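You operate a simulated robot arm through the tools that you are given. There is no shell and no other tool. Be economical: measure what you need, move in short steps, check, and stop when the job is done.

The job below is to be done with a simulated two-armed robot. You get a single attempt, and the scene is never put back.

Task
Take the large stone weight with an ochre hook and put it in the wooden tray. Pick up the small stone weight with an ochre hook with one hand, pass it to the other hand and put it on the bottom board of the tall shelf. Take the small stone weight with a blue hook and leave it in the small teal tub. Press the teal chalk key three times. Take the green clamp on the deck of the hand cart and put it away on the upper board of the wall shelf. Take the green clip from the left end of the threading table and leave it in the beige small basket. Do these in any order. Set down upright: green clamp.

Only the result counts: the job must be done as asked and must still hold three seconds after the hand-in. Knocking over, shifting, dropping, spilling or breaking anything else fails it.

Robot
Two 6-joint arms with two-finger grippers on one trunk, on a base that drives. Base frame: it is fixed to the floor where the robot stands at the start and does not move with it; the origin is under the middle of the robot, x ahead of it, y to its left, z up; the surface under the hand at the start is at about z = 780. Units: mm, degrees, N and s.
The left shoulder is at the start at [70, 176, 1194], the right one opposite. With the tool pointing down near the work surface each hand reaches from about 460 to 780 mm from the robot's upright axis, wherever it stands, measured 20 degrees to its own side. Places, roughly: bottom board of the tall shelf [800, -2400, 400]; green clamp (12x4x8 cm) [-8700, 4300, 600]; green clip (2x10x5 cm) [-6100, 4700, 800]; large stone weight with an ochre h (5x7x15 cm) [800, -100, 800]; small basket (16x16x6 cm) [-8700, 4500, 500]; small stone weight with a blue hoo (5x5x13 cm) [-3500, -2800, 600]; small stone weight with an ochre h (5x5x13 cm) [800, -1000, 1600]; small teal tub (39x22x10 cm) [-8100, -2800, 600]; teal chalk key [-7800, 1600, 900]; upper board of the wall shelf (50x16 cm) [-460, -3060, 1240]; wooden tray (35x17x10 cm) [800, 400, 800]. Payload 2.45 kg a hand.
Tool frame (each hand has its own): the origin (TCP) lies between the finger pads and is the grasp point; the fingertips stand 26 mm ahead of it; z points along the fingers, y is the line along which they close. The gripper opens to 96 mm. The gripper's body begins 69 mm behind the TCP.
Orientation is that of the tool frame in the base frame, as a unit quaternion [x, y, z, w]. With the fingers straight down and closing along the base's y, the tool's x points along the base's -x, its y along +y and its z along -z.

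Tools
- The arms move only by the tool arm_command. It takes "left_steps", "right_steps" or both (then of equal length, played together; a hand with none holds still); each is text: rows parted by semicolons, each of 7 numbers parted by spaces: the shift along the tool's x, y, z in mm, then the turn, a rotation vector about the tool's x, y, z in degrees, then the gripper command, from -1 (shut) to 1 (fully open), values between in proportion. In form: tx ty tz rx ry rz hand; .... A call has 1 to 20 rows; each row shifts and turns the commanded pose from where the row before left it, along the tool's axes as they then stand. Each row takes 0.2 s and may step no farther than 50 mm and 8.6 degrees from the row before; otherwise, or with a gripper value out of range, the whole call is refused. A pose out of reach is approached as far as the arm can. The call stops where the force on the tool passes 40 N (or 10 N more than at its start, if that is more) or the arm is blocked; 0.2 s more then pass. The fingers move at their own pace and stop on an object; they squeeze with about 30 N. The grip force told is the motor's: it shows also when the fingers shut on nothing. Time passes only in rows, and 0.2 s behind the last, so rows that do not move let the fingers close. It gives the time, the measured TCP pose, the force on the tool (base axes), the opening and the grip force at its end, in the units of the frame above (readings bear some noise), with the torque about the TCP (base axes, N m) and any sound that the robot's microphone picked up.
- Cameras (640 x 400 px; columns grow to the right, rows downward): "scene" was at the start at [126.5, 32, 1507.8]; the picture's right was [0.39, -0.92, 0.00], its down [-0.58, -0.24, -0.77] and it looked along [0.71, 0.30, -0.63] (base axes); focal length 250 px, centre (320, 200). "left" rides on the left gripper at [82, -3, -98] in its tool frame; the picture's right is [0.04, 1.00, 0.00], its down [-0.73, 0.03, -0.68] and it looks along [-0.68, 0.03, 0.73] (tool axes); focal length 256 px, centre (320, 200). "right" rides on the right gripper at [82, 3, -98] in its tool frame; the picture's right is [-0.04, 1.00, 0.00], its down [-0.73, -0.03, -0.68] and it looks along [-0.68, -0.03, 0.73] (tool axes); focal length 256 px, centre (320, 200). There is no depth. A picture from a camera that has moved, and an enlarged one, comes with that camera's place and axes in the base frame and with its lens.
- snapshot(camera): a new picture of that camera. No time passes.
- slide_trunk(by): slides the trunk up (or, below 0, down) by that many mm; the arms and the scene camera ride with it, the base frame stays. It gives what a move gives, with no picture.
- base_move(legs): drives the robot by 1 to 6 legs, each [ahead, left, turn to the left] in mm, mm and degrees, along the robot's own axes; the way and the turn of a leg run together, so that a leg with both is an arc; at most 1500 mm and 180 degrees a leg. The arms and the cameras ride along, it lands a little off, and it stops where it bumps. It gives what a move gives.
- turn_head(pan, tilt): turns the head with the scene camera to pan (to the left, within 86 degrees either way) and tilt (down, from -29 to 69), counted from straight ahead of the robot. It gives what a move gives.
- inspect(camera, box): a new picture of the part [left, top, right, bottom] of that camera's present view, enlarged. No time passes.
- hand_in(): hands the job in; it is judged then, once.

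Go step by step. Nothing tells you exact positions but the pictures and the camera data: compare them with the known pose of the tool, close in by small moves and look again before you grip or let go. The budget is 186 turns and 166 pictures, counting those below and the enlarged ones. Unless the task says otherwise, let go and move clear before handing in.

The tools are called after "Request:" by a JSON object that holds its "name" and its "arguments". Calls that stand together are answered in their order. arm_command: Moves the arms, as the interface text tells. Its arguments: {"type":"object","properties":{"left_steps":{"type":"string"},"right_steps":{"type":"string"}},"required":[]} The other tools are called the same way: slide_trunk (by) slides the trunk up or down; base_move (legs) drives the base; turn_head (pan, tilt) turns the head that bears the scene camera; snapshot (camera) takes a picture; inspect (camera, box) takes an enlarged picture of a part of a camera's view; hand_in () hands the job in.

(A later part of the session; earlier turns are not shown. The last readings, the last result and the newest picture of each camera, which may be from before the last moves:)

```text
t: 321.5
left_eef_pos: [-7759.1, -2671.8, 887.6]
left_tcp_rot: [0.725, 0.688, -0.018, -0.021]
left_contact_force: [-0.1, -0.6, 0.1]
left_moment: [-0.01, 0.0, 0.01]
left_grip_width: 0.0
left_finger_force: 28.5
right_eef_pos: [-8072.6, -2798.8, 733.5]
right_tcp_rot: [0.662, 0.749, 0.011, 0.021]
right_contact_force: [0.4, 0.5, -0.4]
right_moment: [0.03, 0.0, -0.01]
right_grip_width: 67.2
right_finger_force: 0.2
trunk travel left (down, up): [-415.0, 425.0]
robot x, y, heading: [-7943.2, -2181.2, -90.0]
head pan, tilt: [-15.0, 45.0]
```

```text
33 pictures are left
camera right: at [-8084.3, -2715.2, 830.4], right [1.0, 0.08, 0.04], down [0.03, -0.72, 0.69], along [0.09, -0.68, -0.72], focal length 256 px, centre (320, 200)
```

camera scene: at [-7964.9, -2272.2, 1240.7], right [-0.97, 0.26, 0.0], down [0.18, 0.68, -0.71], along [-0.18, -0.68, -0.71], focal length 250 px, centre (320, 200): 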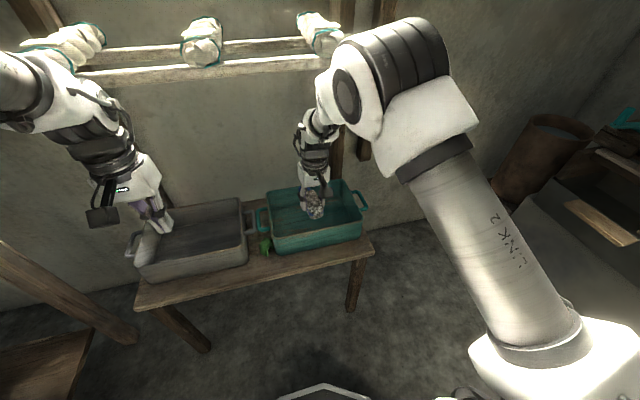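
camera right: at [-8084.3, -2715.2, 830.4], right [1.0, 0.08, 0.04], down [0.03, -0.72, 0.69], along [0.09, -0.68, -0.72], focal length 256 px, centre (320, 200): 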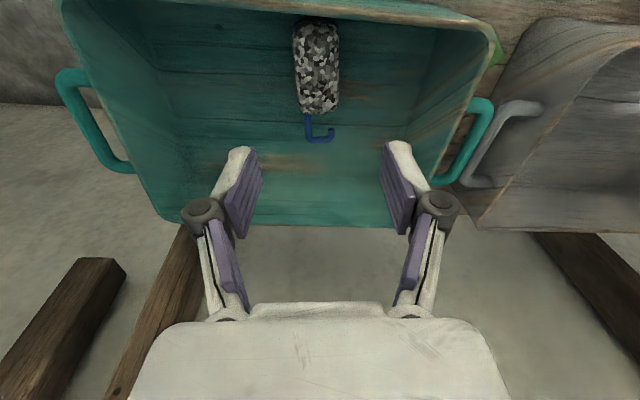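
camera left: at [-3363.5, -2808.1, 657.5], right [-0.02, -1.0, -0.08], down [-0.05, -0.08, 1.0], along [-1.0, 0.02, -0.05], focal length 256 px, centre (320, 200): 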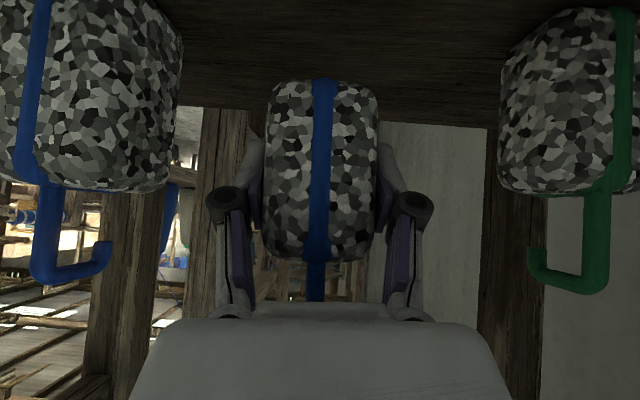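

The weight rests in the teal tub. I back off, raise, turn north, and head for the teal chalk key.

Request:
{"name": "base_move", "arguments": {"legs": [[-550, 0, 0], [0, 0, 180], [0, 150, 0]]}}

Request:
{"name": "turn_head", "arguments": {"pan": 0, "tilt": 15}}

Request:
{"name": "snapshot", "arguments": {"camera": "scene"}}

```text
t: 333.0
left_eef_pos: [-8259.4, -1119.4, 888.1]
left_tcp_rot: [-0.676, 0.736, -0.023, 0.017]
left_contact_force: [-0.9, 0.0, -0.4]
left_moment: [-0.01, -0.04, 0.01]
left_grip_width: 0.2
left_finger_force: 28.6
right_eef_pos: [-7940.0, -1003.6, 734.4]
right_tcp_rot: [0.739, -0.674, -0.021, 0.01]
right_contact_force: [-0.2, -0.2, 0.8]
right_moment: [0.01, -0.01, 0.0]
right_grip_width: 67.2
right_finger_force: 0.0
trunk travel left (down, up): [-415.0, 425.0]
robot x, y, heading: [-8090.3, -1617.1, 87.8]
head pan, tilt: [-15.0, 45.0]
```

```text
t: 333.9
left_eef_pos: [-8257.9, -1119.1, 886.2]
left_tcp_rot: [-0.677, 0.736, -0.022, 0.018]
left_contact_force: [0.0, 0.0, 0.5]
left_moment: [-0.03, 0.02, 0.03]
left_grip_width: 0.1
left_finger_force: 28.0
right_eef_pos: [-7940.0, -1002.8, 734.0]
right_tcp_rot: [0.739, -0.674, -0.021, 0.01]
right_contact_force: [1.0, -0.2, -0.6]
right_moment: [0.0, 0.02, -0.02]
right_grip_width: 67.2
right_finger_force: 0.0
trunk travel left (down, up): [-415.0, 425.0]
robot x, y, heading: [-8093.6, -1617.6, 88.4]
head pan, tilt: [0.0, 15.0]
```

```text
32 pictures are left
camera scene: at [-8089.8, -1473.8, 1282.4], right [1.0, -0.04, 0.0], down [-0.01, -0.26, -0.97], along [0.03, 0.96, -0.26], focal length 250 px, centre (320, 200)
```

scene: 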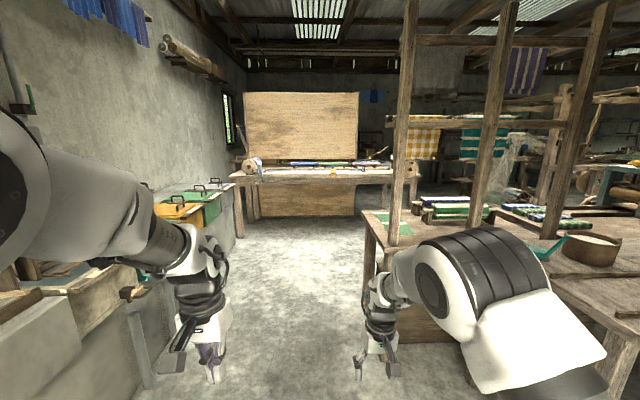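

The key lies on the far table's front. I shift left in the corridor and drive north.

Request:
{"name": "slide_trunk", "arguments": {"by": 250}}

Request:
{"name": "base_move", "arguments": {"legs": [[0, 130, 1.6], [1200, 0, 0], [950, 0, 0]]}}

Request:
{"name": "turn_head", "arguments": {"pan": -20, "tilt": 30}}

Request:
{"name": "snapshot", "arguments": {"camera": "scene"}}

```text
t: 336.5
left_eef_pos: [-8257.5, -1118.5, 1137.2]
left_tcp_rot: [-0.677, 0.736, -0.021, 0.018]
left_contact_force: [-0.7, 0.5, -0.3]
left_moment: [-0.03, -0.03, -0.01]
left_grip_width: 0.0
left_finger_force: 28.6
right_eef_pos: [-7940.1, -1003.7, 983.9]
right_tcp_rot: [0.738, -0.674, -0.021, 0.01]
right_contact_force: [-0.8, 0.1, 0.1]
right_moment: [0.02, -0.01, 0.01]
right_grip_width: 67.3
right_finger_force: 0.0
trunk travel left (down, up): [-665.0, 175.0]
robot x, y, heading: [-8093.0, -1617.2, 88.0]
head pan, tilt: [0.0, 15.0]
```

```text
t: 348.1
left_eef_pos: [-8315.2, 1056.3, 1137.7]
left_tcp_rot: [-0.674, 0.738, -0.022, 0.017]
left_contact_force: [-0.5, -0.7, -0.6]
left_moment: [-0.01, 0.03, 0.02]
left_grip_width: 0.0
left_finger_force: 28.8
right_eef_pos: [-7997.1, 1170.2, 983.8]
right_tcp_rot: [0.735, -0.677, -0.021, 0.01]
right_contact_force: [1.0, -0.4, -0.4]
right_moment: [0.03, 0.01, 0.01]
right_grip_width: 67.2
right_finger_force: 0.0
trunk travel left (down, up): [-665.0, 175.0]
robot x, y, heading: [-8153.9, 557.4, 87.8]
head pan, tilt: [0.0, 15.0]
```

```text
t: 349.0
left_eef_pos: [-8316.0, 1056.6, 1136.4]
left_tcp_rot: [-0.674, 0.739, -0.023, 0.017]
left_contact_force: [0.3, 1.2, -0.3]
left_moment: [-0.01, 0.02, 0.02]
left_grip_width: 0.1
left_finger_force: 27.8
right_eef_pos: [-7996.9, 1171.3, 983.9]
right_tcp_rot: [0.736, -0.677, -0.022, 0.01]
right_contact_force: [0.6, -0.1, -0.7]
right_moment: [-0.01, -0.02, 0.02]
right_grip_width: 67.0
right_finger_force: 0.2
trunk travel left (down, up): [-665.0, 175.0]
robot x, y, heading: [-8149.9, 554.9, 87.7]
head pan, tilt: [-20.0, 30.0]
```

```text
31 pictures are left
camera scene: at [-8119.4, 690.9, 1508.4], right [0.92, -0.38, 0.0], down [-0.19, -0.46, -0.87], along [0.33, 0.8, -0.5], focal length 250 px, centre (320, 200)
```

scene: 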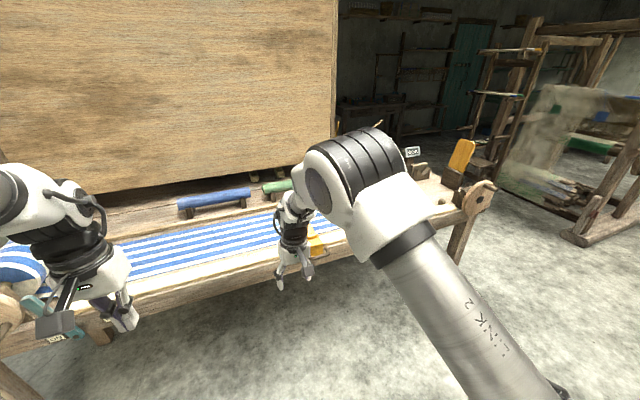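

The key should be just behind my right hand; I look with the right hand's camera.

Request:
{"name": "snapshot", "arguments": {"camera": "right"}}

```text
30 pictures are left
camera right: at [-7988.8, 1087.9, 1080.6], right [-1.0, -0.04, 0.04], down [0.0, 0.72, 0.69], along [-0.06, 0.69, -0.72], focal length 256 px, centre (320, 200)
```

right: 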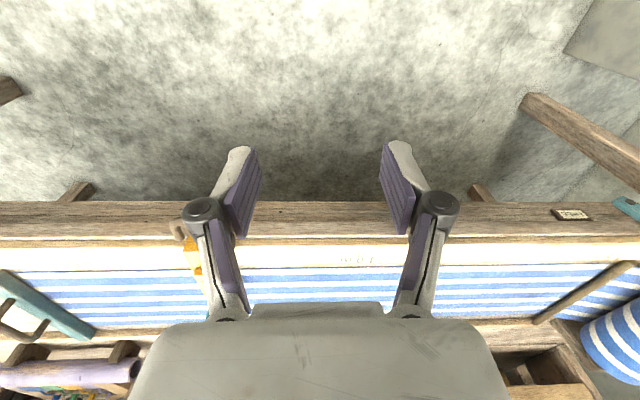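

I shift east 220 mm so the key lies between my hands, and look again.

Request:
{"name": "base_move", "arguments": {"legs": [[0, -230, 2.3]]}}

Request:
{"name": "turn_head", "arguments": {"pan": -8, "tilt": 40}}

Request:
{"name": "snapshot", "arguments": {"camera": "scene"}}

```text
t: 350.7
left_eef_pos: [-8107.5, 1044.9, 1137.1]
left_tcp_rot: [-0.689, 0.724, -0.021, 0.017]
left_contact_force: [0.5, -0.3, 0.5]
left_moment: [0.01, 0.0, 0.02]
left_grip_width: 0.2
left_finger_force: 28.6
right_eef_pos: [-7795.0, 1172.6, 983.7]
right_tcp_rot: [0.75, -0.661, -0.021, 0.011]
right_contact_force: [-0.1, -0.2, 0.0]
right_moment: [0.02, -0.03, 0.01]
right_grip_width: 67.1
right_finger_force: 0.1
trunk travel left (down, up): [-665.0, 175.0]
robot x, y, heading: [-7922.1, 552.7, 90.3]
head pan, tilt: [-20.0, 30.0]
```

```text
t: 351.4
left_eef_pos: [-8106.9, 1044.1, 1137.3]
left_tcp_rot: [-0.69, 0.724, -0.021, 0.018]
left_contact_force: [0.2, 0.0, -0.3]
left_moment: [0.02, 0.05, -0.01]
left_grip_width: 0.2
left_finger_force: 28.3
right_eef_pos: [-7793.9, 1171.9, 983.4]
right_tcp_rot: [0.75, -0.66, -0.022, 0.012]
right_contact_force: [0.9, 1.1, -0.4]
right_moment: [0.01, 0.04, 0.02]
right_grip_width: 67.3
right_finger_force: 0.1
trunk travel left (down, up): [-665.0, 175.0]
robot x, y, heading: [-7920.4, 553.1, 90.2]
head pan, tilt: [-8.0, 40.0]
```

```text
29 pictures are left
camera scene: at [-7913.7, 686.9, 1493.0], right [0.99, -0.14, 0.0], down [-0.09, -0.64, -0.77], along [0.11, 0.76, -0.64], focal length 250 px, centre (320, 200)
```

scene: 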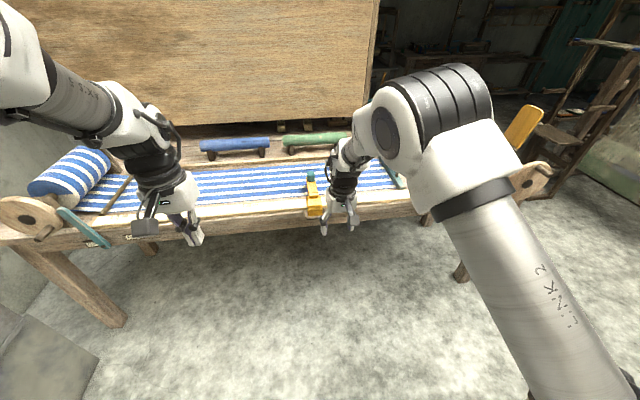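

An orange carriage with a teal button shows at (313, 180). Zoom.

Request:
{"name": "inspect", "arguments": {"camera": "scene", "box": [270, 150, 370, 230]}}

```text
5.00 times, centred on (320, 190) of scene
camera zoom: at [-7913.7, 686.9, 1493.0], right [0.99, -0.14, 0.0], down [-0.09, -0.64, -0.77], along [0.11, 0.76, -0.64], focal length 1252 px, centre (320, 250)
```

zoom: 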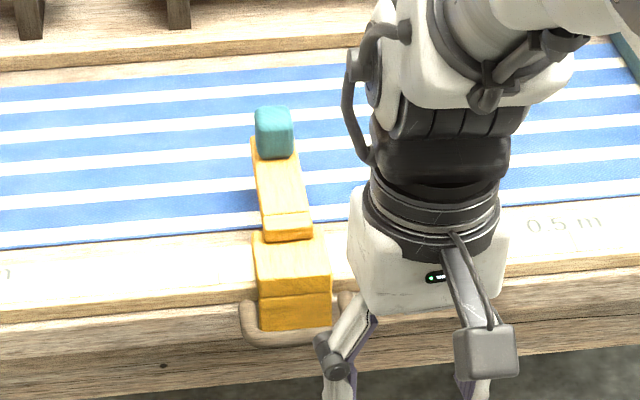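

Key is about [-7826, 1560, 910]. I close the right fingers and drive to bring them just short of it.

Request:
{"name": "arm_command", "arguments": {"right_steps": "0 0 0 0 0 0 -1; 0 0 0 0 0 0 -1; 0 0 -20 0 0 0 -1"}}

Request:
{"name": "base_move", "arguments": {"legs": [[300, 35, 0]]}}

Request:
{"name": "snapshot", "arguments": {"camera": "right"}}

```text
t: 352.2
left_eef_pos: [-8108.0, 1043.8, 1138.1]
left_tcp_rot: [-0.69, 0.723, -0.022, 0.018]
left_contact_force: [-0.4, -0.5, 0.4]
left_moment: [0.0, 0.01, 0.02]
left_grip_width: 0.0
left_finger_force: 28.6
right_eef_pos: [-7793.8, 1169.7, 1004.9]
right_tcp_rot: [0.75, -0.661, -0.022, 0.011]
right_contact_force: [-0.3, -0.1, -0.1]
right_moment: [0.0, 0.02, 0.01]
right_grip_width: 0.0
right_finger_force: 28.4
trunk travel left (down, up): [-665.0, 175.0]
robot x, y, heading: [-7920.7, 551.2, 90.0]
head pan, tilt: [-8.0, 40.0]
```

```text
t: 354.3
left_eef_pos: [-8142.5, 1345.1, 1137.5]
left_tcp_rot: [-0.689, 0.724, -0.022, 0.017]
left_contact_force: [-0.4, -0.1, -1.3]
left_moment: [-0.03, 0.02, 0.03]
left_grip_width: 0.0
left_finger_force: 29.1
right_eef_pos: [-7826.8, 1470.6, 1005.3]
right_tcp_rot: [0.75, -0.661, -0.022, 0.011]
right_contact_force: [0.6, 0.2, -0.2]
right_moment: [0.03, 0.02, -0.03]
right_grip_width: 0.0
right_finger_force: 28.9
trunk travel left (down, up): [-665.0, 175.0]
robot x, y, heading: [-7955.2, 854.1, 89.9]
head pan, tilt: [-8.0, 40.0]
```

```text
27 pictures are left
camera right: at [-7816.2, 1389.1, 1101.5], right [-1.0, -0.09, 0.05], down [-0.03, 0.72, 0.69], along [-0.09, 0.69, -0.72], focal length 256 px, centre (320, 200)
```

right: 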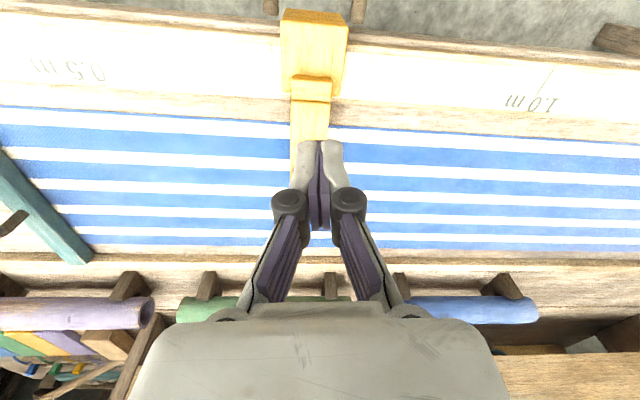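

The fingers point right along the lever. I drive 88 mm forward to be above the teal key and check from the scene camera.

Request:
{"name": "base_move", "arguments": {"legs": [[88, 0, 0]]}}

Request:
{"name": "inspect", "arguments": {"camera": "scene", "box": [270, 130, 410, 270]}}

```text
t: 355.4
left_eef_pos: [-8143.0, 1433.0, 1137.1]
left_tcp_rot: [-0.689, 0.724, -0.021, 0.018]
left_contact_force: [-0.2, -0.2, 0.3]
left_moment: [0.0, 0.01, -0.01]
left_grip_width: 0.0
left_finger_force: 28.1
right_eef_pos: [-7828.6, 1558.4, 1006.0]
right_tcp_rot: [0.751, -0.66, -0.022, 0.011]
right_contact_force: [-0.3, -0.1, 0.0]
right_moment: [0.03, 0.0, 0.03]
right_grip_width: 0.0
right_finger_force: 28.7
trunk travel left (down, up): [-665.0, 175.0]
robot x, y, heading: [-7958.4, 940.6, 90.0]
head pan, tilt: [-8.0, 40.0]
```

```text
2.86 times, centred on (340, 200) of scene
camera zoom: at [-7949.7, 1075.0, 1493.1], right [0.99, -0.14, 0.0], down [-0.09, -0.64, -0.77], along [0.11, 0.76, -0.64], focal length 716 px, centre (263, 200)
```

zoom: 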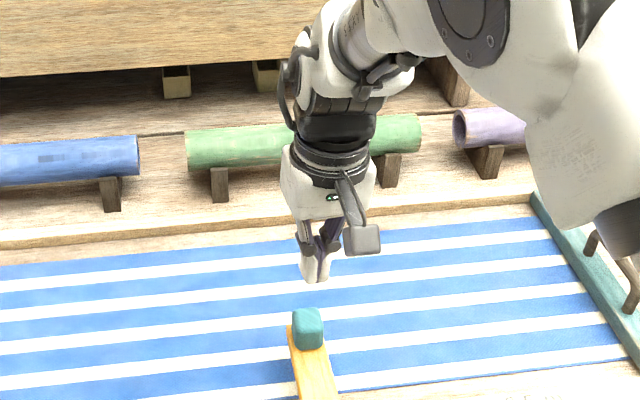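

Key top triangulates to [-7828, 1572, 902]. I move 14 mm forward, descend to just above, then press gently.

Request:
{"name": "arm_command", "arguments": {"right_steps": "-14 0 0 0 0 0 -1; 0 0 30 0 0 0 -1; 0 0 30 0 0 0 -1; 0 0 12 0 0 0 -1; 0 0 0 0 0 0 -1"}}

Request:
{"name": "arm_command", "arguments": {"right_steps": "0 0 4 0 0 0 -1; 0 0 4 0 0 0 -1; 0 0 4 0 0 0 -1; 0 0 0 0 0 0 -1"}}

```text
t: 356.6
left_eef_pos: [-8141.4, 1434.9, 1137.8]
left_tcp_rot: [-0.69, 0.724, -0.021, 0.018]
left_contact_force: [0.4, 1.2, 0.5]
left_moment: [-0.01, 0.03, -0.02]
left_grip_width: 0.0
left_finger_force: 28.9
right_eef_pos: [-7835.8, 1568.0, 930.9]
right_tcp_rot: [0.753, -0.658, -0.024, 0.013]
right_contact_force: [-0.2, -0.8, -0.1]
right_moment: [-0.02, 0.04, 0.0]
right_grip_width: 0.0
right_finger_force: 28.4
right hand out of reach, approached as far as the arm can: row 1
trunk travel left (down, up): [-665.0, 175.0]
robot x, y, heading: [-7956.2, 945.2, 90.0]
head pan, tilt: [-8.0, 40.0]
```

```text
t: 357.6
left_eef_pos: [-8141.9, 1433.5, 1137.5]
left_tcp_rot: [-0.689, 0.724, -0.022, 0.018]
left_contact_force: [0.3, 0.0, 0.5]
left_moment: [-0.02, -0.02, -0.02]
left_grip_width: 0.0
left_finger_force: 28.8
right_eef_pos: [-7835.8, 1568.2, 920.2]
right_tcp_rot: [0.753, -0.658, -0.025, 0.012]
right_contact_force: [-0.2, 0.3, 0.4]
right_moment: [0.04, 0.0, 0.02]
right_grip_width: 0.2
right_finger_force: 28.1
trunk travel left (down, up): [-665.0, 175.0]
robot x, y, heading: [-7954.5, 938.2, 90.0]
head pan, tilt: [-8.0, 40.0]
```

No contact yet; check alignment visually.

Request:
{"name": "inspect", "arguments": {"camera": "scene", "box": [300, 200, 380, 260]}}

```text
6.67 times, centred on (340, 230) of scene
camera zoom: at [-7949.7, 1075.7, 1493.0], right [0.99, -0.14, 0.0], down [-0.09, -0.64, -0.77], along [0.11, 0.76, -0.64], focal length 1669 px, centre (187, 0)
```

zoom: 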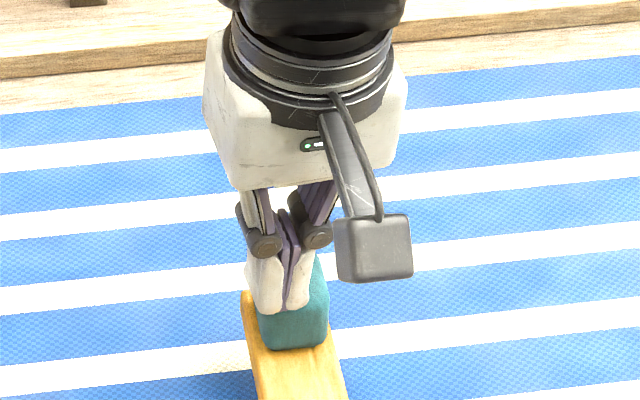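

Tips are over the key's top. Shift 5 mm right and press down in small steps.

Request:
{"name": "arm_command", "arguments": {"right_steps": "0 -5 0 0 0 0 -1; 0 0 3 0 0 0 -1; 0 0 3 0 0 0 -1; 0 0 3 0 0 0 -1; 0 0 0 0 0 0 -1"}}

```text
t: 358.8
left_eef_pos: [-8142.2, 1433.4, 1137.9]
left_tcp_rot: [-0.689, 0.724, -0.022, 0.018]
left_contact_force: [1.1, -0.1, 0.1]
left_moment: [-0.01, -0.01, 0.01]
left_grip_width: 0.0
left_finger_force: 29.1
right_eef_pos: [-7833.9, 1566.9, 911.4]
right_tcp_rot: [0.75, -0.661, -0.026, 0.012]
right_contact_force: [0.0, 1.4, 1.4]
right_moment: [0.04, -0.01, 0.01]
right_grip_width: 0.0
right_finger_force: 28.2
right hand out of reach, approached as far as the arm can: row 4
trunk travel left (down, up): [-665.0, 175.0]
robot x, y, heading: [-7958.3, 941.0, 90.3]
head pan, tilt: [-8.0, 40.0]
```

Light contact. I use the trunk to press further.

Request:
{"name": "slide_trunk", "arguments": {"by": -6}}

Request:
{"name": "slide_trunk", "arguments": {"by": -6}}

```text
t: 359.4
left_eef_pos: [-8142.0, 1432.8, 1131.8]
left_tcp_rot: [-0.689, 0.724, -0.021, 0.018]
left_contact_force: [0.3, 0.4, -0.2]
left_moment: [0.0, 0.04, -0.02]
left_grip_width: 0.0
left_finger_force: 28.6
right_eef_pos: [-7833.2, 1566.5, 906.3]
right_tcp_rot: [0.751, -0.66, -0.026, 0.012]
right_contact_force: [0.4, 1.3, 2.5]
right_moment: [0.0, -0.04, 0.02]
right_grip_width: 0.0
right_finger_force: 28.5
trunk travel left (down, up): [-659.0, 181.0]
robot x, y, heading: [-7955.9, 941.4, 89.8]
head pan, tilt: [-8.0, 40.0]
```

```text
t: 359.9
left_eef_pos: [-8141.5, 1432.9, 1126.5]
left_tcp_rot: [-0.689, 0.724, -0.022, 0.018]
left_contact_force: [-0.8, -0.8, -0.1]
left_moment: [-0.04, 0.01, 0.01]
left_grip_width: 0.4
left_finger_force: 27.9
right_eef_pos: [-7834.4, 1565.9, 900.6]
right_tcp_rot: [0.751, -0.66, -0.025, 0.012]
right_contact_force: [-0.1, 0.7, 3.7]
right_moment: [-0.01, 0.01, -0.01]
right_grip_width: 0.0
right_finger_force: 28.6
trunk travel left (down, up): [-653.0, 187.0]
robot x, y, heading: [-7956.8, 940.1, 89.9]
head pan, tilt: [-8.0, 40.0]
heard: click
```

A click was heard: one press. Release and press twice more.

Request:
{"name": "slide_trunk", "arguments": {"by": 20}}

Request:
{"name": "slide_trunk", "arguments": {"by": -20}}

Request:
{"name": "slide_trunk", "arguments": {"by": 20}}

Request:
{"name": "slide_trunk", "arguments": {"by": -20}}

Request:
{"name": "slide_trunk", "arguments": {"by": 20}}

```text
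t: 360.6
left_eef_pos: [-8142.4, 1434.3, 1145.4]
left_tcp_rot: [-0.689, 0.724, -0.022, 0.018]
left_contact_force: [-0.1, 0.1, 0.2]
left_moment: [-0.01, -0.03, -0.02]
left_grip_width: 0.0
left_finger_force: 28.6
right_eef_pos: [-7832.0, 1567.2, 918.5]
right_tcp_rot: [0.75, -0.661, -0.025, 0.013]
right_contact_force: [0.1, 0.2, -0.5]
right_moment: [0.0, -0.04, -0.01]
right_grip_width: 0.0
right_finger_force: 28.4
trunk travel left (down, up): [-673.0, 167.0]
robot x, y, heading: [-7957.5, 941.8, 90.3]
head pan, tilt: [-8.0, 40.0]
```

```text
t: 361.2
left_eef_pos: [-8142.6, 1433.2, 1125.6]
left_tcp_rot: [-0.689, 0.724, -0.021, 0.018]
left_contact_force: [-0.1, -0.1, 1.4]
left_moment: [0.04, 0.0, 0.02]
left_grip_width: 0.0
left_finger_force: 28.5
right_eef_pos: [-7832.1, 1566.7, 900.4]
right_tcp_rot: [0.751, -0.66, -0.026, 0.013]
right_contact_force: [1.0, 1.9, 2.6]
right_moment: [0.02, -0.01, 0.06]
right_grip_width: 0.1
right_finger_force: 28.6
trunk travel left (down, up): [-653.0, 187.0]
robot x, y, heading: [-7960.7, 944.6, 90.3]
head pan, tilt: [-8.0, 40.0]
heard: click
```

```text
t: 361.9
left_eef_pos: [-8142.9, 1433.8, 1145.7]
left_tcp_rot: [-0.69, 0.723, -0.022, 0.017]
left_contact_force: [-0.1, 0.2, -0.4]
left_moment: [0.01, 0.03, -0.01]
left_grip_width: 0.0
left_finger_force: 28.3
right_eef_pos: [-7833.1, 1566.1, 919.9]
right_tcp_rot: [0.751, -0.66, -0.026, 0.013]
right_contact_force: [0.8, -0.2, 0.1]
right_moment: [0.0, 0.02, 0.01]
right_grip_width: 0.2
right_finger_force: 28.8
trunk travel left (down, up): [-673.0, 167.0]
robot x, y, heading: [-7961.1, 942.5, 90.2]
head pan, tilt: [-8.0, 40.0]
```

```text
t: 362.6
left_eef_pos: [-8142.3, 1433.4, 1126.3]
left_tcp_rot: [-0.689, 0.724, -0.021, 0.018]
left_contact_force: [-0.8, 0.6, 0.1]
left_moment: [0.03, 0.04, 0.01]
left_grip_width: 0.0
left_finger_force: 28.8
right_eef_pos: [-7834.2, 1565.9, 901.6]
right_tcp_rot: [0.751, -0.66, -0.025, 0.012]
right_contact_force: [0.1, 2.2, 3.5]
right_moment: [0.01, -0.02, 0.02]
right_grip_width: 0.1
right_finger_force: 28.5
trunk travel left (down, up): [-653.0, 187.0]
robot x, y, heading: [-7957.1, 942.8, 90.0]
head pan, tilt: [-8.0, 40.0]
heard: click
```

```text
t: 363.2
left_eef_pos: [-8141.6, 1434.4, 1145.4]
left_tcp_rot: [-0.69, 0.724, -0.022, 0.019]
left_contact_force: [0.0, -0.9, -0.4]
left_moment: [0.01, 0.01, 0.0]
left_grip_width: 0.2
left_finger_force: 28.4
right_eef_pos: [-7834.3, 1566.7, 919.6]
right_tcp_rot: [0.751, -0.66, -0.025, 0.012]
right_contact_force: [0.4, -0.1, 0.2]
right_moment: [0.01, 0.01, 0.04]
right_grip_width: 0.0
right_finger_force: 29.0
trunk travel left (down, up): [-673.0, 167.0]
robot x, y, heading: [-7955.1, 943.5, 90.0]
head pan, tilt: [-8.0, 40.0]
```

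Three clicks heard. I raise and back away, then look for a way north to the threading table and cart.

Request:
{"name": "slide_trunk", "arguments": {"by": 160}}

Request:
{"name": "base_move", "arguments": {"legs": [[-430, 0, 0]]}}

Request:
{"name": "turn_head", "arguments": {"pan": -50, "tilt": 18}}

Request:
{"name": "snapshot", "arguments": {"camera": "scene"}}

```text
t: 365.1
left_eef_pos: [-8143.0, 1433.6, 1304.7]
left_tcp_rot: [-0.689, 0.724, -0.021, 0.018]
left_contact_force: [0.2, -0.2, 0.8]
left_moment: [-0.01, 0.06, -0.03]
left_grip_width: 0.0
left_finger_force: 28.3
right_eef_pos: [-7834.7, 1567.6, 1080.8]
right_tcp_rot: [0.751, -0.66, -0.025, 0.013]
right_contact_force: [-0.7, -0.5, 0.4]
right_moment: [-0.02, -0.02, -0.01]
right_grip_width: 0.0
right_finger_force: 28.6
trunk travel left (down, up): [-833.0, 7.0]
robot x, y, heading: [-7958.8, 942.2, 90.0]
head pan, tilt: [-8.0, 40.0]
```

```text
t: 367.7
left_eef_pos: [-8141.4, 1007.1, 1303.7]
left_tcp_rot: [-0.689, 0.724, -0.023, 0.017]
left_contact_force: [0.6, -0.2, -0.1]
left_moment: [-0.01, 0.01, 0.01]
left_grip_width: 0.3
left_finger_force: 28.7
right_eef_pos: [-7833.6, 1139.3, 1078.1]
right_tcp_rot: [0.751, -0.66, -0.026, 0.012]
right_contact_force: [0.2, -0.1, -0.3]
right_moment: [-0.04, 0.0, 0.0]
right_grip_width: 0.0
right_finger_force: 28.7
trunk travel left (down, up): [-833.0, 7.0]
robot x, y, heading: [-7957.6, 511.4, 90.1]
head pan, tilt: [-8.0, 40.0]
```

```text
t: 368.8
left_eef_pos: [-8141.5, 1005.7, 1304.7]
left_tcp_rot: [-0.689, 0.724, -0.022, 0.018]
left_contact_force: [0.2, 0.2, 0.6]
left_moment: [0.02, -0.01, 0.04]
left_grip_width: 0.1
left_finger_force: 28.6
right_eef_pos: [-7833.0, 1138.6, 1080.3]
right_tcp_rot: [0.75, -0.66, -0.026, 0.012]
right_contact_force: [-0.3, 0.0, -0.5]
right_moment: [0.01, 0.01, 0.01]
right_grip_width: 0.0
right_finger_force: 28.1
trunk travel left (down, up): [-833.0, 7.0]
robot x, y, heading: [-7958.2, 512.8, 90.1]
head pan, tilt: [-50.0, 18.0]
```

```text
24 pictures are left
camera scene: at [-7889.3, 623.7, 1695.6], right [0.64, -0.76, 0.0], down [-0.24, -0.2, -0.95], along [0.73, 0.61, -0.31], focal length 250 px, centre (320, 200)
```

scene: 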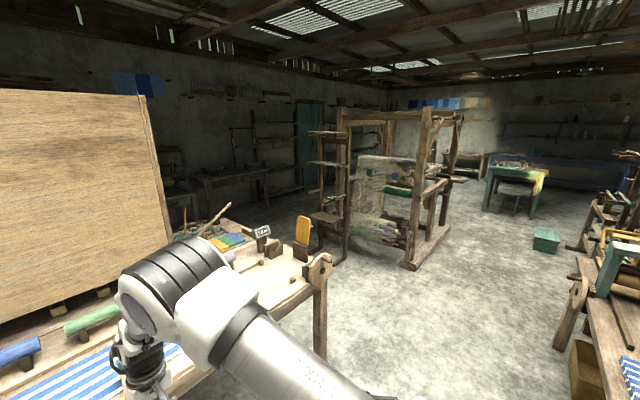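

There is a 1 m gap between this table's east end (x≈-6700) and the frame (x≈-5700). I drive through it northwards.

Request:
{"name": "base_move", "arguments": {"legs": [[100, 0, 0], [0, 0, -90], [1200, 0, 0], [550, 0, 0], [0, 0, 90], [1400, 0, 0]]}}

Request:
{"name": "turn_head", "arguments": {"pan": 15, "tilt": 20}}

Request:
{"name": "snapshot", "arguments": {"camera": "scene"}}

```text
t: 392.7
left_eef_pos: [-6362.0, 2525.7, 1306.4]
left_tcp_rot: [-0.687, 0.726, -0.021, 0.019]
left_contact_force: [0.9, 0.0, 0.8]
left_moment: [-0.01, -0.01, 0.01]
left_grip_width: 0.1
left_finger_force: 28.6
right_eef_pos: [-6053.0, 2656.2, 1081.1]
right_tcp_rot: [0.748, -0.663, -0.026, 0.013]
right_contact_force: [-0.7, -0.5, 0.1]
right_moment: [-0.01, 0.01, -0.02]
right_grip_width: 0.1
right_finger_force: 28.6
trunk travel left (down, up): [-833.0, 7.0]
robot x, y, heading: [-6182.3, 2027.5, 89.8]
head pan, tilt: [-50.0, 18.0]
```

```text
t: 394.1
left_eef_pos: [-6361.6, 2525.4, 1304.6]
left_tcp_rot: [-0.687, 0.726, -0.021, 0.018]
left_contact_force: [-0.4, 0.1, -0.8]
left_moment: [0.0, 0.03, 0.03]
left_grip_width: 0.1
left_finger_force: 28.7
right_eef_pos: [-6052.9, 2656.0, 1079.2]
right_tcp_rot: [0.748, -0.663, -0.025, 0.013]
right_contact_force: [-0.3, -0.1, 0.4]
right_moment: [0.01, 0.0, 0.0]
right_grip_width: 0.0
right_finger_force: 29.0
trunk travel left (down, up): [-833.0, 7.0]
robot x, y, heading: [-6182.1, 2035.8, 89.8]
head pan, tilt: [15.0, 20.0]
```

```text
23 pictures are left
camera scene: at [-6207.8, 2172.5, 1692.4], right [0.97, 0.25, 0.0], down [0.09, -0.33, -0.94], along [-0.24, 0.91, -0.34], focal length 250 px, centre (320, 200)
```

scene: 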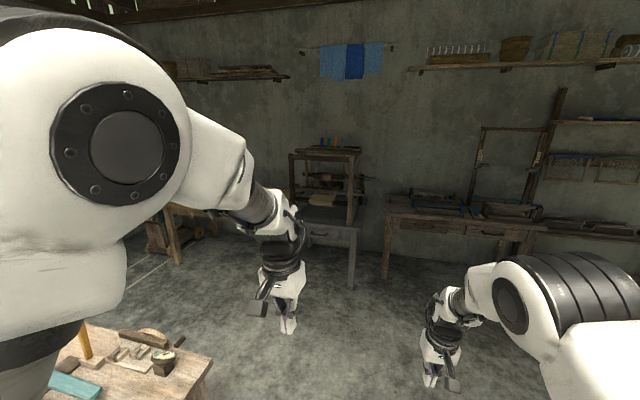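

The threading table's left end is at about [-6100, 4650]. I drive north past the frame, then shift right so the left hand faces the clip.

Request:
{"name": "base_move", "arguments": {"legs": [[1100, 0, 0], [250, -250, 0], [330, 0, 0]]}}

Request:
{"name": "slide_trunk", "arguments": {"by": -260}}

Request:
{"name": "turn_head", "arguments": {"pan": 12, "tilt": 40}}

Request:
{"name": "snapshot", "arguments": {"camera": "scene"}}

```text
t: 403.2
left_eef_pos: [-6122.8, 4171.2, 1307.0]
left_tcp_rot: [-0.688, 0.725, -0.02, 0.019]
left_contact_force: [-0.2, 0.0, -0.1]
left_moment: [0.06, -0.03, -0.01]
left_grip_width: 0.0
left_finger_force: 28.5
right_eef_pos: [-5813.3, 4303.2, 1080.7]
right_tcp_rot: [0.75, -0.661, -0.026, 0.012]
right_contact_force: [0.3, -0.7, 0.2]
right_moment: [0.03, -0.02, 0.02]
right_grip_width: 0.0
right_finger_force: 28.8
trunk travel left (down, up): [-833.0, 7.0]
robot x, y, heading: [-5940.6, 3684.4, 90.1]
head pan, tilt: [15.0, 20.0]
```

```text
t: 405.9
left_eef_pos: [-6123.4, 4173.6, 1045.8]
left_tcp_rot: [-0.689, 0.724, -0.021, 0.017]
left_contact_force: [-0.6, -0.4, -0.7]
left_moment: [0.02, 0.01, -0.01]
left_grip_width: 0.0
left_finger_force: 28.6
right_eef_pos: [-5814.1, 4306.0, 820.1]
right_tcp_rot: [0.75, -0.661, -0.025, 0.013]
right_contact_force: [0.8, 0.4, 1.4]
right_moment: [-0.01, 0.0, 0.02]
right_grip_width: 0.1
right_finger_force: 29.2
trunk travel left (down, up): [-573.0, 267.0]
robot x, y, heading: [-5939.3, 3682.4, 90.0]
head pan, tilt: [15.0, 20.0]
```

```text
t: 406.7
left_eef_pos: [-6122.3, 4172.9, 1045.0]
left_tcp_rot: [-0.689, 0.725, -0.022, 0.017]
left_contact_force: [0.2, 0.3, 0.0]
left_moment: [0.0, 0.0, -0.01]
left_grip_width: 0.0
left_finger_force: 28.6
right_eef_pos: [-5814.5, 4305.2, 818.1]
right_tcp_rot: [0.75, -0.661, -0.025, 0.013]
right_contact_force: [-0.5, 0.9, -0.7]
right_moment: [0.02, 0.0, 0.01]
right_grip_width: 0.0
right_finger_force: 28.6
trunk travel left (down, up): [-573.0, 267.0]
robot x, y, heading: [-5942.9, 3677.8, 89.8]
head pan, tilt: [12.0, 40.0]
```

```text
22 pictures are left
camera scene: at [-5959.8, 3814.2, 1401.0], right [0.98, 0.21, 0.0], down [0.13, -0.63, -0.77], along [-0.16, 0.75, -0.64], focal length 250 px, centre (320, 200)
```

scene: 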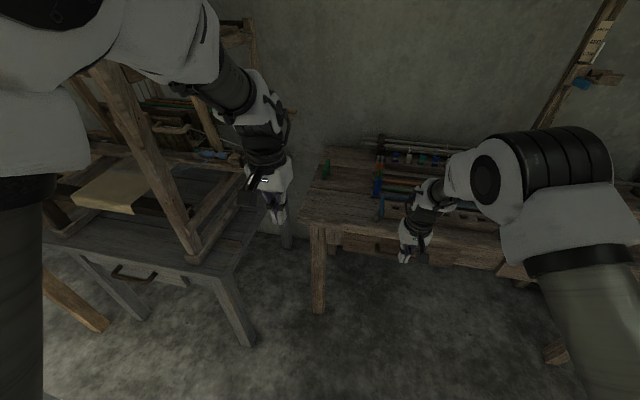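

A green clip stands at pixel (326, 168), about [-6130, 4740]. Zoom.

Request:
{"name": "inspect", "arguments": {"camera": "scene", "box": [280, 130, 400, 210]}}

```text
5.00 times, centred on (340, 170) of scene
camera zoom: at [-5959.8, 3814.2, 1401.0], right [0.98, 0.21, 0.0], down [0.13, -0.63, -0.77], along [-0.16, 0.75, -0.64], focal length 1252 px, centre (220, 350)
```

zoom: 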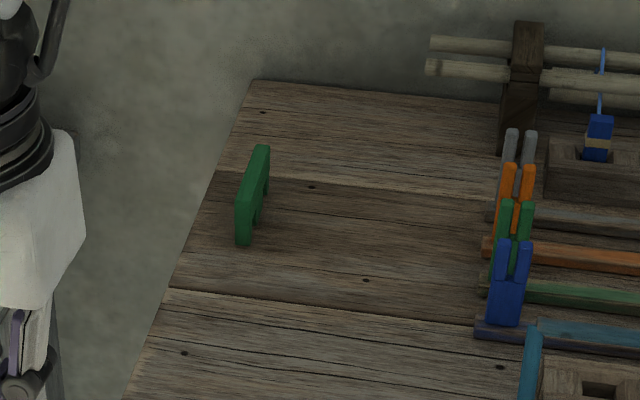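

The clip stands on edge, thin across x, centre ≈ [-6125, 4735]. I raise the right hand clear, open the left, and drive closer.

Request:
{"name": "arm_command", "arguments": {"left_steps": "0 0 0 -3.1 -0.5 0 0.2; 0 0 0 0 0 0 0.2; 0 0 0 0 0 0 0.2; 0 0 0 0 0 0 0.2; 0 0 0 0 0 0 0.2; 0 0 0 0 0 0 0.2", "right_steps": "0 0 -45 0 0 0 0; 0 0 -45 0 0 0 0; 0 0 -45 0 0 0 0; 0 0 -45 0 0 0 0; 0 0 -45 0 0 0 0; 0 0 0 0 0 0 0"}}

Request:
{"name": "base_move", "arguments": {"legs": [[375, 0, 0]]}}

Request:
{"name": "snapshot", "arguments": {"camera": "left"}}

```text
t: 408.1
left_eef_pos: [-6117.2, 4172.4, 1043.9]
left_tcp_rot: [-0.689, 0.725, 0.001, 0.003]
left_contact_force: [0.4, 0.5, -0.8]
left_moment: [-0.01, 0.05, 0.01]
left_grip_width: 57.4
left_finger_force: 0.1
left hand out of reach, approached as far as the arm can: row 1
right_eef_pos: [-5806.9, 4286.0, 1037.7]
right_tcp_rot: [0.753, -0.657, -0.029, 0.014]
right_contact_force: [-0.1, 0.2, 0.9]
right_moment: [-0.02, 0.01, -0.01]
right_grip_width: 48.0
right_finger_force: 0.2
right hand out of reach, approached as far as the arm can: row 4, 5
trunk travel left (down, up): [-573.0, 267.0]
robot x, y, heading: [-5939.4, 3680.7, 89.8]
head pan, tilt: [12.0, 40.0]
```

```text
t: 410.5
left_eef_pos: [-6120.7, 4543.5, 1043.3]
left_tcp_rot: [-0.691, 0.723, 0.001, 0.003]
left_contact_force: [0.1, 0.3, 0.1]
left_moment: [-0.02, -0.01, -0.02]
left_grip_width: 57.7
left_finger_force: 0.1
right_eef_pos: [-5811.0, 4660.9, 1038.7]
right_tcp_rot: [0.755, -0.655, -0.03, 0.013]
right_contact_force: [0.4, 0.3, 0.1]
right_moment: [0.01, 0.0, 0.03]
right_grip_width: 47.9
right_finger_force: 0.1
trunk travel left (down, up): [-573.0, 267.0]
robot x, y, heading: [-5939.3, 4055.6, 90.2]
head pan, tilt: [12.0, 40.0]
```

```text
20 pictures are left
camera left: at [-6121.0, 4462.7, 1141.4], right [-1.0, 0.01, 0.0], down [0.0, 0.73, 0.68], along [0.01, 0.68, -0.73], focal length 256 px, centre (320, 200)
```

left: 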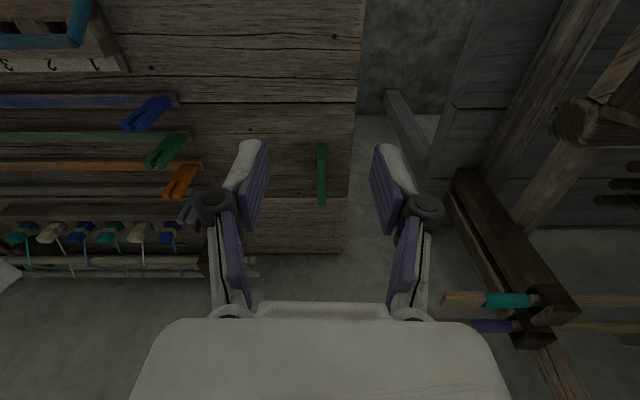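

Clip centre ≈ [-6119, 4716, 805]. I extend forward 172 mm and descend part-way.

Request:
{"name": "arm_command", "arguments": {"left_steps": "-43 0 0 0 0 0 0.2; -43 0 0 0 0 0 0.2; -43 0 0 0 0 0 0.2; -43 0 0 0 0 0 0.2; 0 0 45 0 0 0 0.2; 0 0 45 0 0 0 0.2; 0 0 45 0 0 0 0.2; 0 0 0 0 0 0 0.2"}}

Request:
{"name": "snapshot", "arguments": {"camera": "left"}}

```text
t: 412.3
left_eef_pos: [-6090.3, 4629.4, 874.8]
left_tcp_rot: [-0.675, 0.737, -0.003, 0.018]
left_contact_force: [0.8, 0.2, -0.2]
left_moment: [0.0, 0.02, 0.04]
left_grip_width: 57.7
left_finger_force: 0.2
left hand out of reach, approached as far as the arm can: row 1, 2, 3, 4
right_eef_pos: [-5811.1, 4660.3, 1038.3]
right_tcp_rot: [0.754, -0.656, -0.029, 0.014]
right_contact_force: [0.0, 0.1, -0.4]
right_moment: [0.0, 0.01, -0.01]
right_grip_width: 48.0
right_finger_force: 0.2
trunk travel left (down, up): [-573.0, 267.0]
robot x, y, heading: [-5940.0, 4055.6, 90.4]
head pan, tilt: [12.0, 40.0]
```

```text
19 pictures are left
camera left: at [-6096.3, 4546.5, 970.7], right [-1.0, 0.05, -0.03], down [0.01, 0.72, 0.69], along [0.06, 0.69, -0.72], focal length 256 px, centre (320, 200)
```

left: 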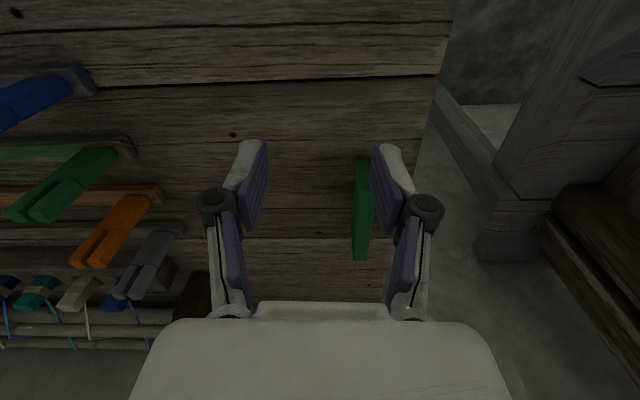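

Arm reach is limited here, so I shift left 29 mm with the arm and bring the base 87 mm forward.

Request:
{"name": "arm_command", "arguments": {"left_steps": "10 15 -5 0 0 0 0.2; 10 14 -5 0 0 2.5 0.2; 0 0 0 0 0 0 0.2"}}

Request:
{"name": "base_move", "arguments": {"legs": [[107, 0, 0]]}}

Request:
{"name": "snapshot", "arguments": {"camera": "left"}}

```text
t: 413.1
left_eef_pos: [-6120.2, 4612.1, 884.1]
left_tcp_rot: [-0.658, 0.753, -0.003, 0.018]
left_contact_force: [0.6, 1.5, 0.7]
left_moment: [-0.01, 0.02, -0.03]
left_grip_width: 57.5
left_finger_force: 0.0
right_eef_pos: [-5810.6, 4662.1, 1038.2]
right_tcp_rot: [0.754, -0.656, -0.03, 0.014]
right_contact_force: [-0.3, -1.1, 0.3]
right_moment: [-0.02, 0.0, 0.02]
right_grip_width: 48.2
right_finger_force: 0.0
trunk travel left (down, up): [-573.0, 267.0]
robot x, y, heading: [-5943.6, 4057.5, 90.2]
head pan, tilt: [12.0, 40.0]
```

```text
t: 414.3
left_eef_pos: [-6120.7, 4719.1, 884.0]
left_tcp_rot: [-0.659, 0.752, -0.003, 0.018]
left_contact_force: [0.0, -0.9, -0.5]
left_moment: [-0.01, 0.01, -0.02]
left_grip_width: 57.2
left_finger_force: 0.1
right_eef_pos: [-5811.8, 4768.8, 1038.2]
right_tcp_rot: [0.755, -0.655, -0.029, 0.014]
right_contact_force: [0.3, 0.4, 0.5]
right_moment: [-0.01, 0.03, 0.01]
right_grip_width: 47.8
right_finger_force: 0.1
trunk travel left (down, up): [-573.0, 267.0]
robot x, y, heading: [-5940.8, 4162.3, 90.3]
head pan, tilt: [12.0, 40.0]
```

```text
18 pictures are left
camera left: at [-6131.9, 4635.6, 979.9], right [-1.0, 0.09, -0.03], down [0.05, 0.72, 0.69], along [0.09, 0.69, -0.72], focal length 256 px, centre (320, 200)
```

left: 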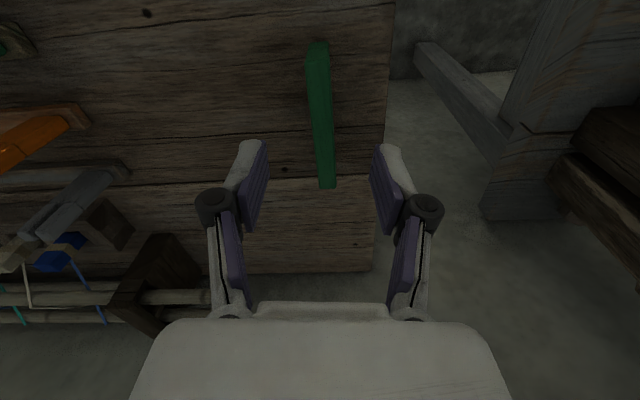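

Clip centre ≈ [-6121, 4706]. Correct yaw by 5°, back 12 mm, descend and close.

Request:
{"name": "arm_command", "arguments": {"left_steps": "12 0 0 0 0 -5 0.2; 0 0 30 0 0 0 0.2; 0 0 30 0 0 0 0.2; 0 0 11 0 0 0 0.2; 0 0 0 0 0 0 0.2; 0 0 0 0 0 0 -0.3; 0 0 0 0 0 0 -1; 0 0 0 0 0 0 -1; 0 0 0 0 0 0 -1"}}

Request:
{"name": "slide_trunk", "arguments": {"by": 60}}

Request:
{"name": "snapshot", "arguments": {"camera": "left"}}

```text
t: 416.3
left_eef_pos: [-6121.4, 4708.8, 812.1]
left_tcp_rot: [-0.69, 0.723, -0.004, 0.018]
left_contact_force: [-0.6, 0.1, -0.2]
left_moment: [0.03, 0.02, 0.01]
left_grip_width: 12.5
left_finger_force: 29.6
right_eef_pos: [-5811.0, 4768.2, 1039.2]
right_tcp_rot: [0.755, -0.655, -0.029, 0.014]
right_contact_force: [-0.5, -0.2, 0.0]
right_moment: [-0.01, 0.05, -0.01]
right_grip_width: 47.9
right_finger_force: 0.0
trunk travel left (down, up): [-573.0, 267.0]
robot x, y, heading: [-5940.1, 4162.7, 90.1]
head pan, tilt: [12.0, 40.0]
```

```text
t: 417.3
left_eef_pos: [-6120.8, 4709.3, 873.3]
left_tcp_rot: [-0.69, 0.723, -0.005, 0.017]
left_contact_force: [0.9, 0.3, -0.3]
left_moment: [-0.04, 0.01, 0.01]
left_grip_width: 12.1
left_finger_force: 29.7
right_eef_pos: [-5812.2, 4768.0, 1097.8]
right_tcp_rot: [0.755, -0.655, -0.029, 0.014]
right_contact_force: [-0.2, 0.7, 0.2]
right_moment: [0.0, -0.01, -0.04]
right_grip_width: 48.0
right_finger_force: 0.0
trunk travel left (down, up): [-633.0, 207.0]
robot x, y, heading: [-5939.4, 4162.0, 90.1]
head pan, tilt: [12.0, 40.0]
```

```text
17 pictures are left
camera left: at [-6124.4, 4625.5, 969.6], right [-1.0, 0.01, -0.03], down [-0.02, 0.72, 0.69], along [0.03, 0.69, -0.72], focal length 256 px, centre (320, 200)
```

left: 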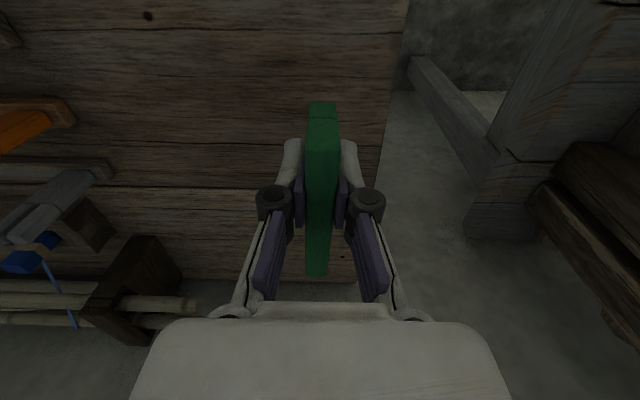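

Clip is held. I back out, turn west and look ahead toward the cart.

Request:
{"name": "slide_trunk", "arguments": {"by": 150}}

Request:
{"name": "base_move", "arguments": {"legs": [[-720, 0, 0], [0, 0, 90], [900, 0, 0]]}}

Request:
{"name": "turn_head", "arguments": {"pan": -18, "tilt": 25}}

Request:
{"name": "snapshot", "arguments": {"camera": "scene"}}

```text
t: 419.0
left_eef_pos: [-6121.5, 4708.8, 1023.5]
left_tcp_rot: [-0.691, 0.723, -0.005, 0.017]
left_contact_force: [-0.5, -0.2, -0.6]
left_moment: [-0.03, 0.01, -0.01]
left_grip_width: 12.2
left_finger_force: 30.0
right_eef_pos: [-5811.2, 4767.8, 1247.6]
right_tcp_rot: [0.755, -0.655, -0.029, 0.014]
right_contact_force: [0.8, -0.8, -1.4]
right_moment: [-0.01, 0.0, 0.02]
right_grip_width: 48.0
right_finger_force: 0.1
trunk travel left (down, up): [-783.0, 57.0]
robot x, y, heading: [-5938.6, 4159.3, 90.1]
head pan, tilt: [12.0, 40.0]
```

```text
t: 431.1
left_eef_pos: [-7372.4, 3274.1, 1023.7]
left_tcp_rot: [0.999, -0.032, -0.009, -0.016]
left_contact_force: [0.3, 0.6, 0.0]
left_moment: [0.04, -0.01, -0.01]
left_grip_width: 12.0
left_finger_force: 29.9
right_eef_pos: [-7425.9, 3584.7, 1249.3]
right_tcp_rot: [0.998, 0.061, -0.012, 0.03]
right_contact_force: [0.8, -0.1, 0.1]
right_moment: [-0.04, 0.0, -0.01]
right_grip_width: 48.0
right_finger_force: 0.0
trunk travel left (down, up): [-783.0, 57.0]
robot x, y, heading: [-6823.6, 3445.2, 179.0]
head pan, tilt: [12.0, 40.0]
```

```text
t: 432.0
left_eef_pos: [-7372.1, 3273.1, 1022.7]
left_tcp_rot: [0.999, -0.032, -0.009, -0.016]
left_contact_force: [-0.4, 0.1, 0.2]
left_moment: [0.0, 0.05, -0.02]
left_grip_width: 12.1
left_finger_force: 30.2
right_eef_pos: [-7426.9, 3583.7, 1248.3]
right_tcp_rot: [0.998, 0.061, -0.011, 0.03]
right_contact_force: [-0.2, -0.2, -0.4]
right_moment: [0.01, 0.02, 0.0]
right_grip_width: 47.9
right_finger_force: 0.1
trunk travel left (down, up): [-783.0, 57.0]
robot x, y, heading: [-6826.3, 3449.1, 179.5]
head pan, tilt: [-18.0, 25.0]
```

```text
16 pictures are left
camera scene: at [-6964.6, 3473.6, 1634.2], right [0.32, 0.95, 0.0], down [0.4, -0.14, -0.91], along [-0.86, 0.29, -0.42], focal length 250 px, centre (320, 200)
```

scene: 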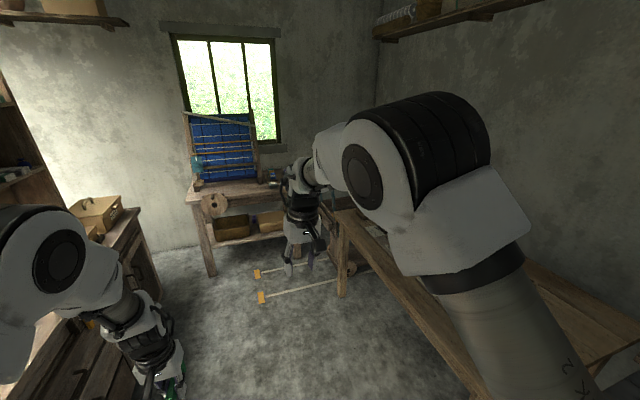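

The cart is partly hidden behind my right arm. I advance and turn to face it squarely.

Request:
{"name": "base_move", "arguments": {"legs": [[550, 0, 0], [0, 0, -35]]}}

Request:
{"name": "turn_head", "arguments": {"pan": 2, "tilt": 32}}

Request:
{"name": "snapshot", "arguments": {"camera": "scene"}}

```text
t: 436.9
left_eef_pos: [-7942.3, 3623.4, 1023.0]
left_tcp_rot: [0.944, -0.328, -0.004, -0.018]
left_contact_force: [0.0, -0.2, -0.4]
left_moment: [0.01, -0.03, 0.0]
left_grip_width: 12.1
left_finger_force: 29.8
right_eef_pos: [-7808.5, 3908.3, 1247.6]
right_tcp_rot: [0.97, -0.239, -0.019, 0.025]
right_contact_force: [-0.2, -0.5, -0.5]
right_moment: [-0.03, 0.0, 0.02]
right_grip_width: 47.7
right_finger_force: 0.1
trunk travel left (down, up): [-783.0, 57.0]
robot x, y, heading: [-7395.2, 3450.8, 144.3]
head pan, tilt: [-18.0, 25.0]
```

```text
t: 437.8
left_eef_pos: [-7941.7, 3624.3, 1023.4]
left_tcp_rot: [0.944, -0.328, -0.003, -0.018]
left_contact_force: [-0.7, 0.7, -0.4]
left_moment: [0.0, 0.0, 0.01]
left_grip_width: 12.1
left_finger_force: 29.1
right_eef_pos: [-7809.6, 3908.7, 1248.9]
right_tcp_rot: [0.971, -0.239, -0.02, 0.026]
right_contact_force: [0.4, 0.7, 0.2]
right_moment: [-0.01, -0.02, -0.02]
right_grip_width: 48.1
right_finger_force: 0.0
trunk travel left (down, up): [-783.0, 57.0]
robot x, y, heading: [-7390.6, 3450.7, 144.5]
head pan, tilt: [2.0, 32.0]
```

```text
15 pictures are left
camera scene: at [-7511.3, 3529.2, 1623.2], right [0.55, 0.83, 0.0], down [0.44, -0.29, -0.85], along [-0.71, 0.47, -0.53], focal length 250 px, centre (320, 200)
```

scene: 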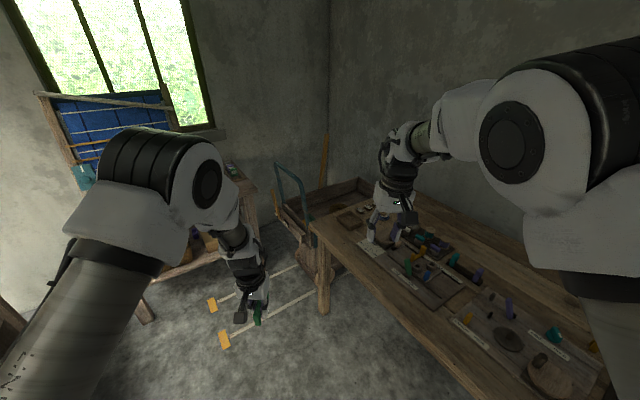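

Request:
{"name": "inspect", "arguments": {"camera": "scene", "box": [250, 140, 410, 340]}}

```text
2.00 times, centred on (330, 240) of scene
camera zoom: at [-7511.3, 3529.2, 1623.2], right [0.55, 0.83, 0.0], down [0.44, -0.29, -0.85], along [-0.71, 0.47, -0.53], focal length 501 px, centre (300, 120)
```

zoom: 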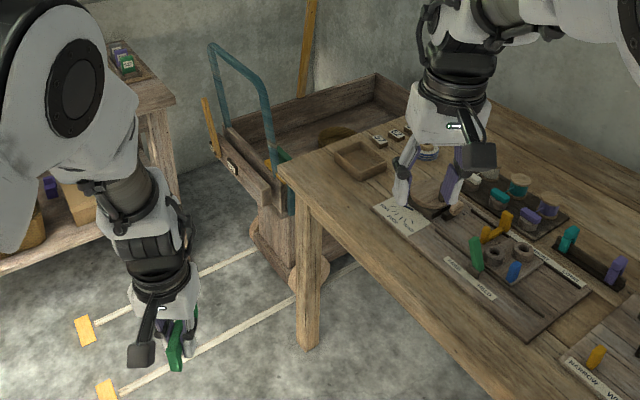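

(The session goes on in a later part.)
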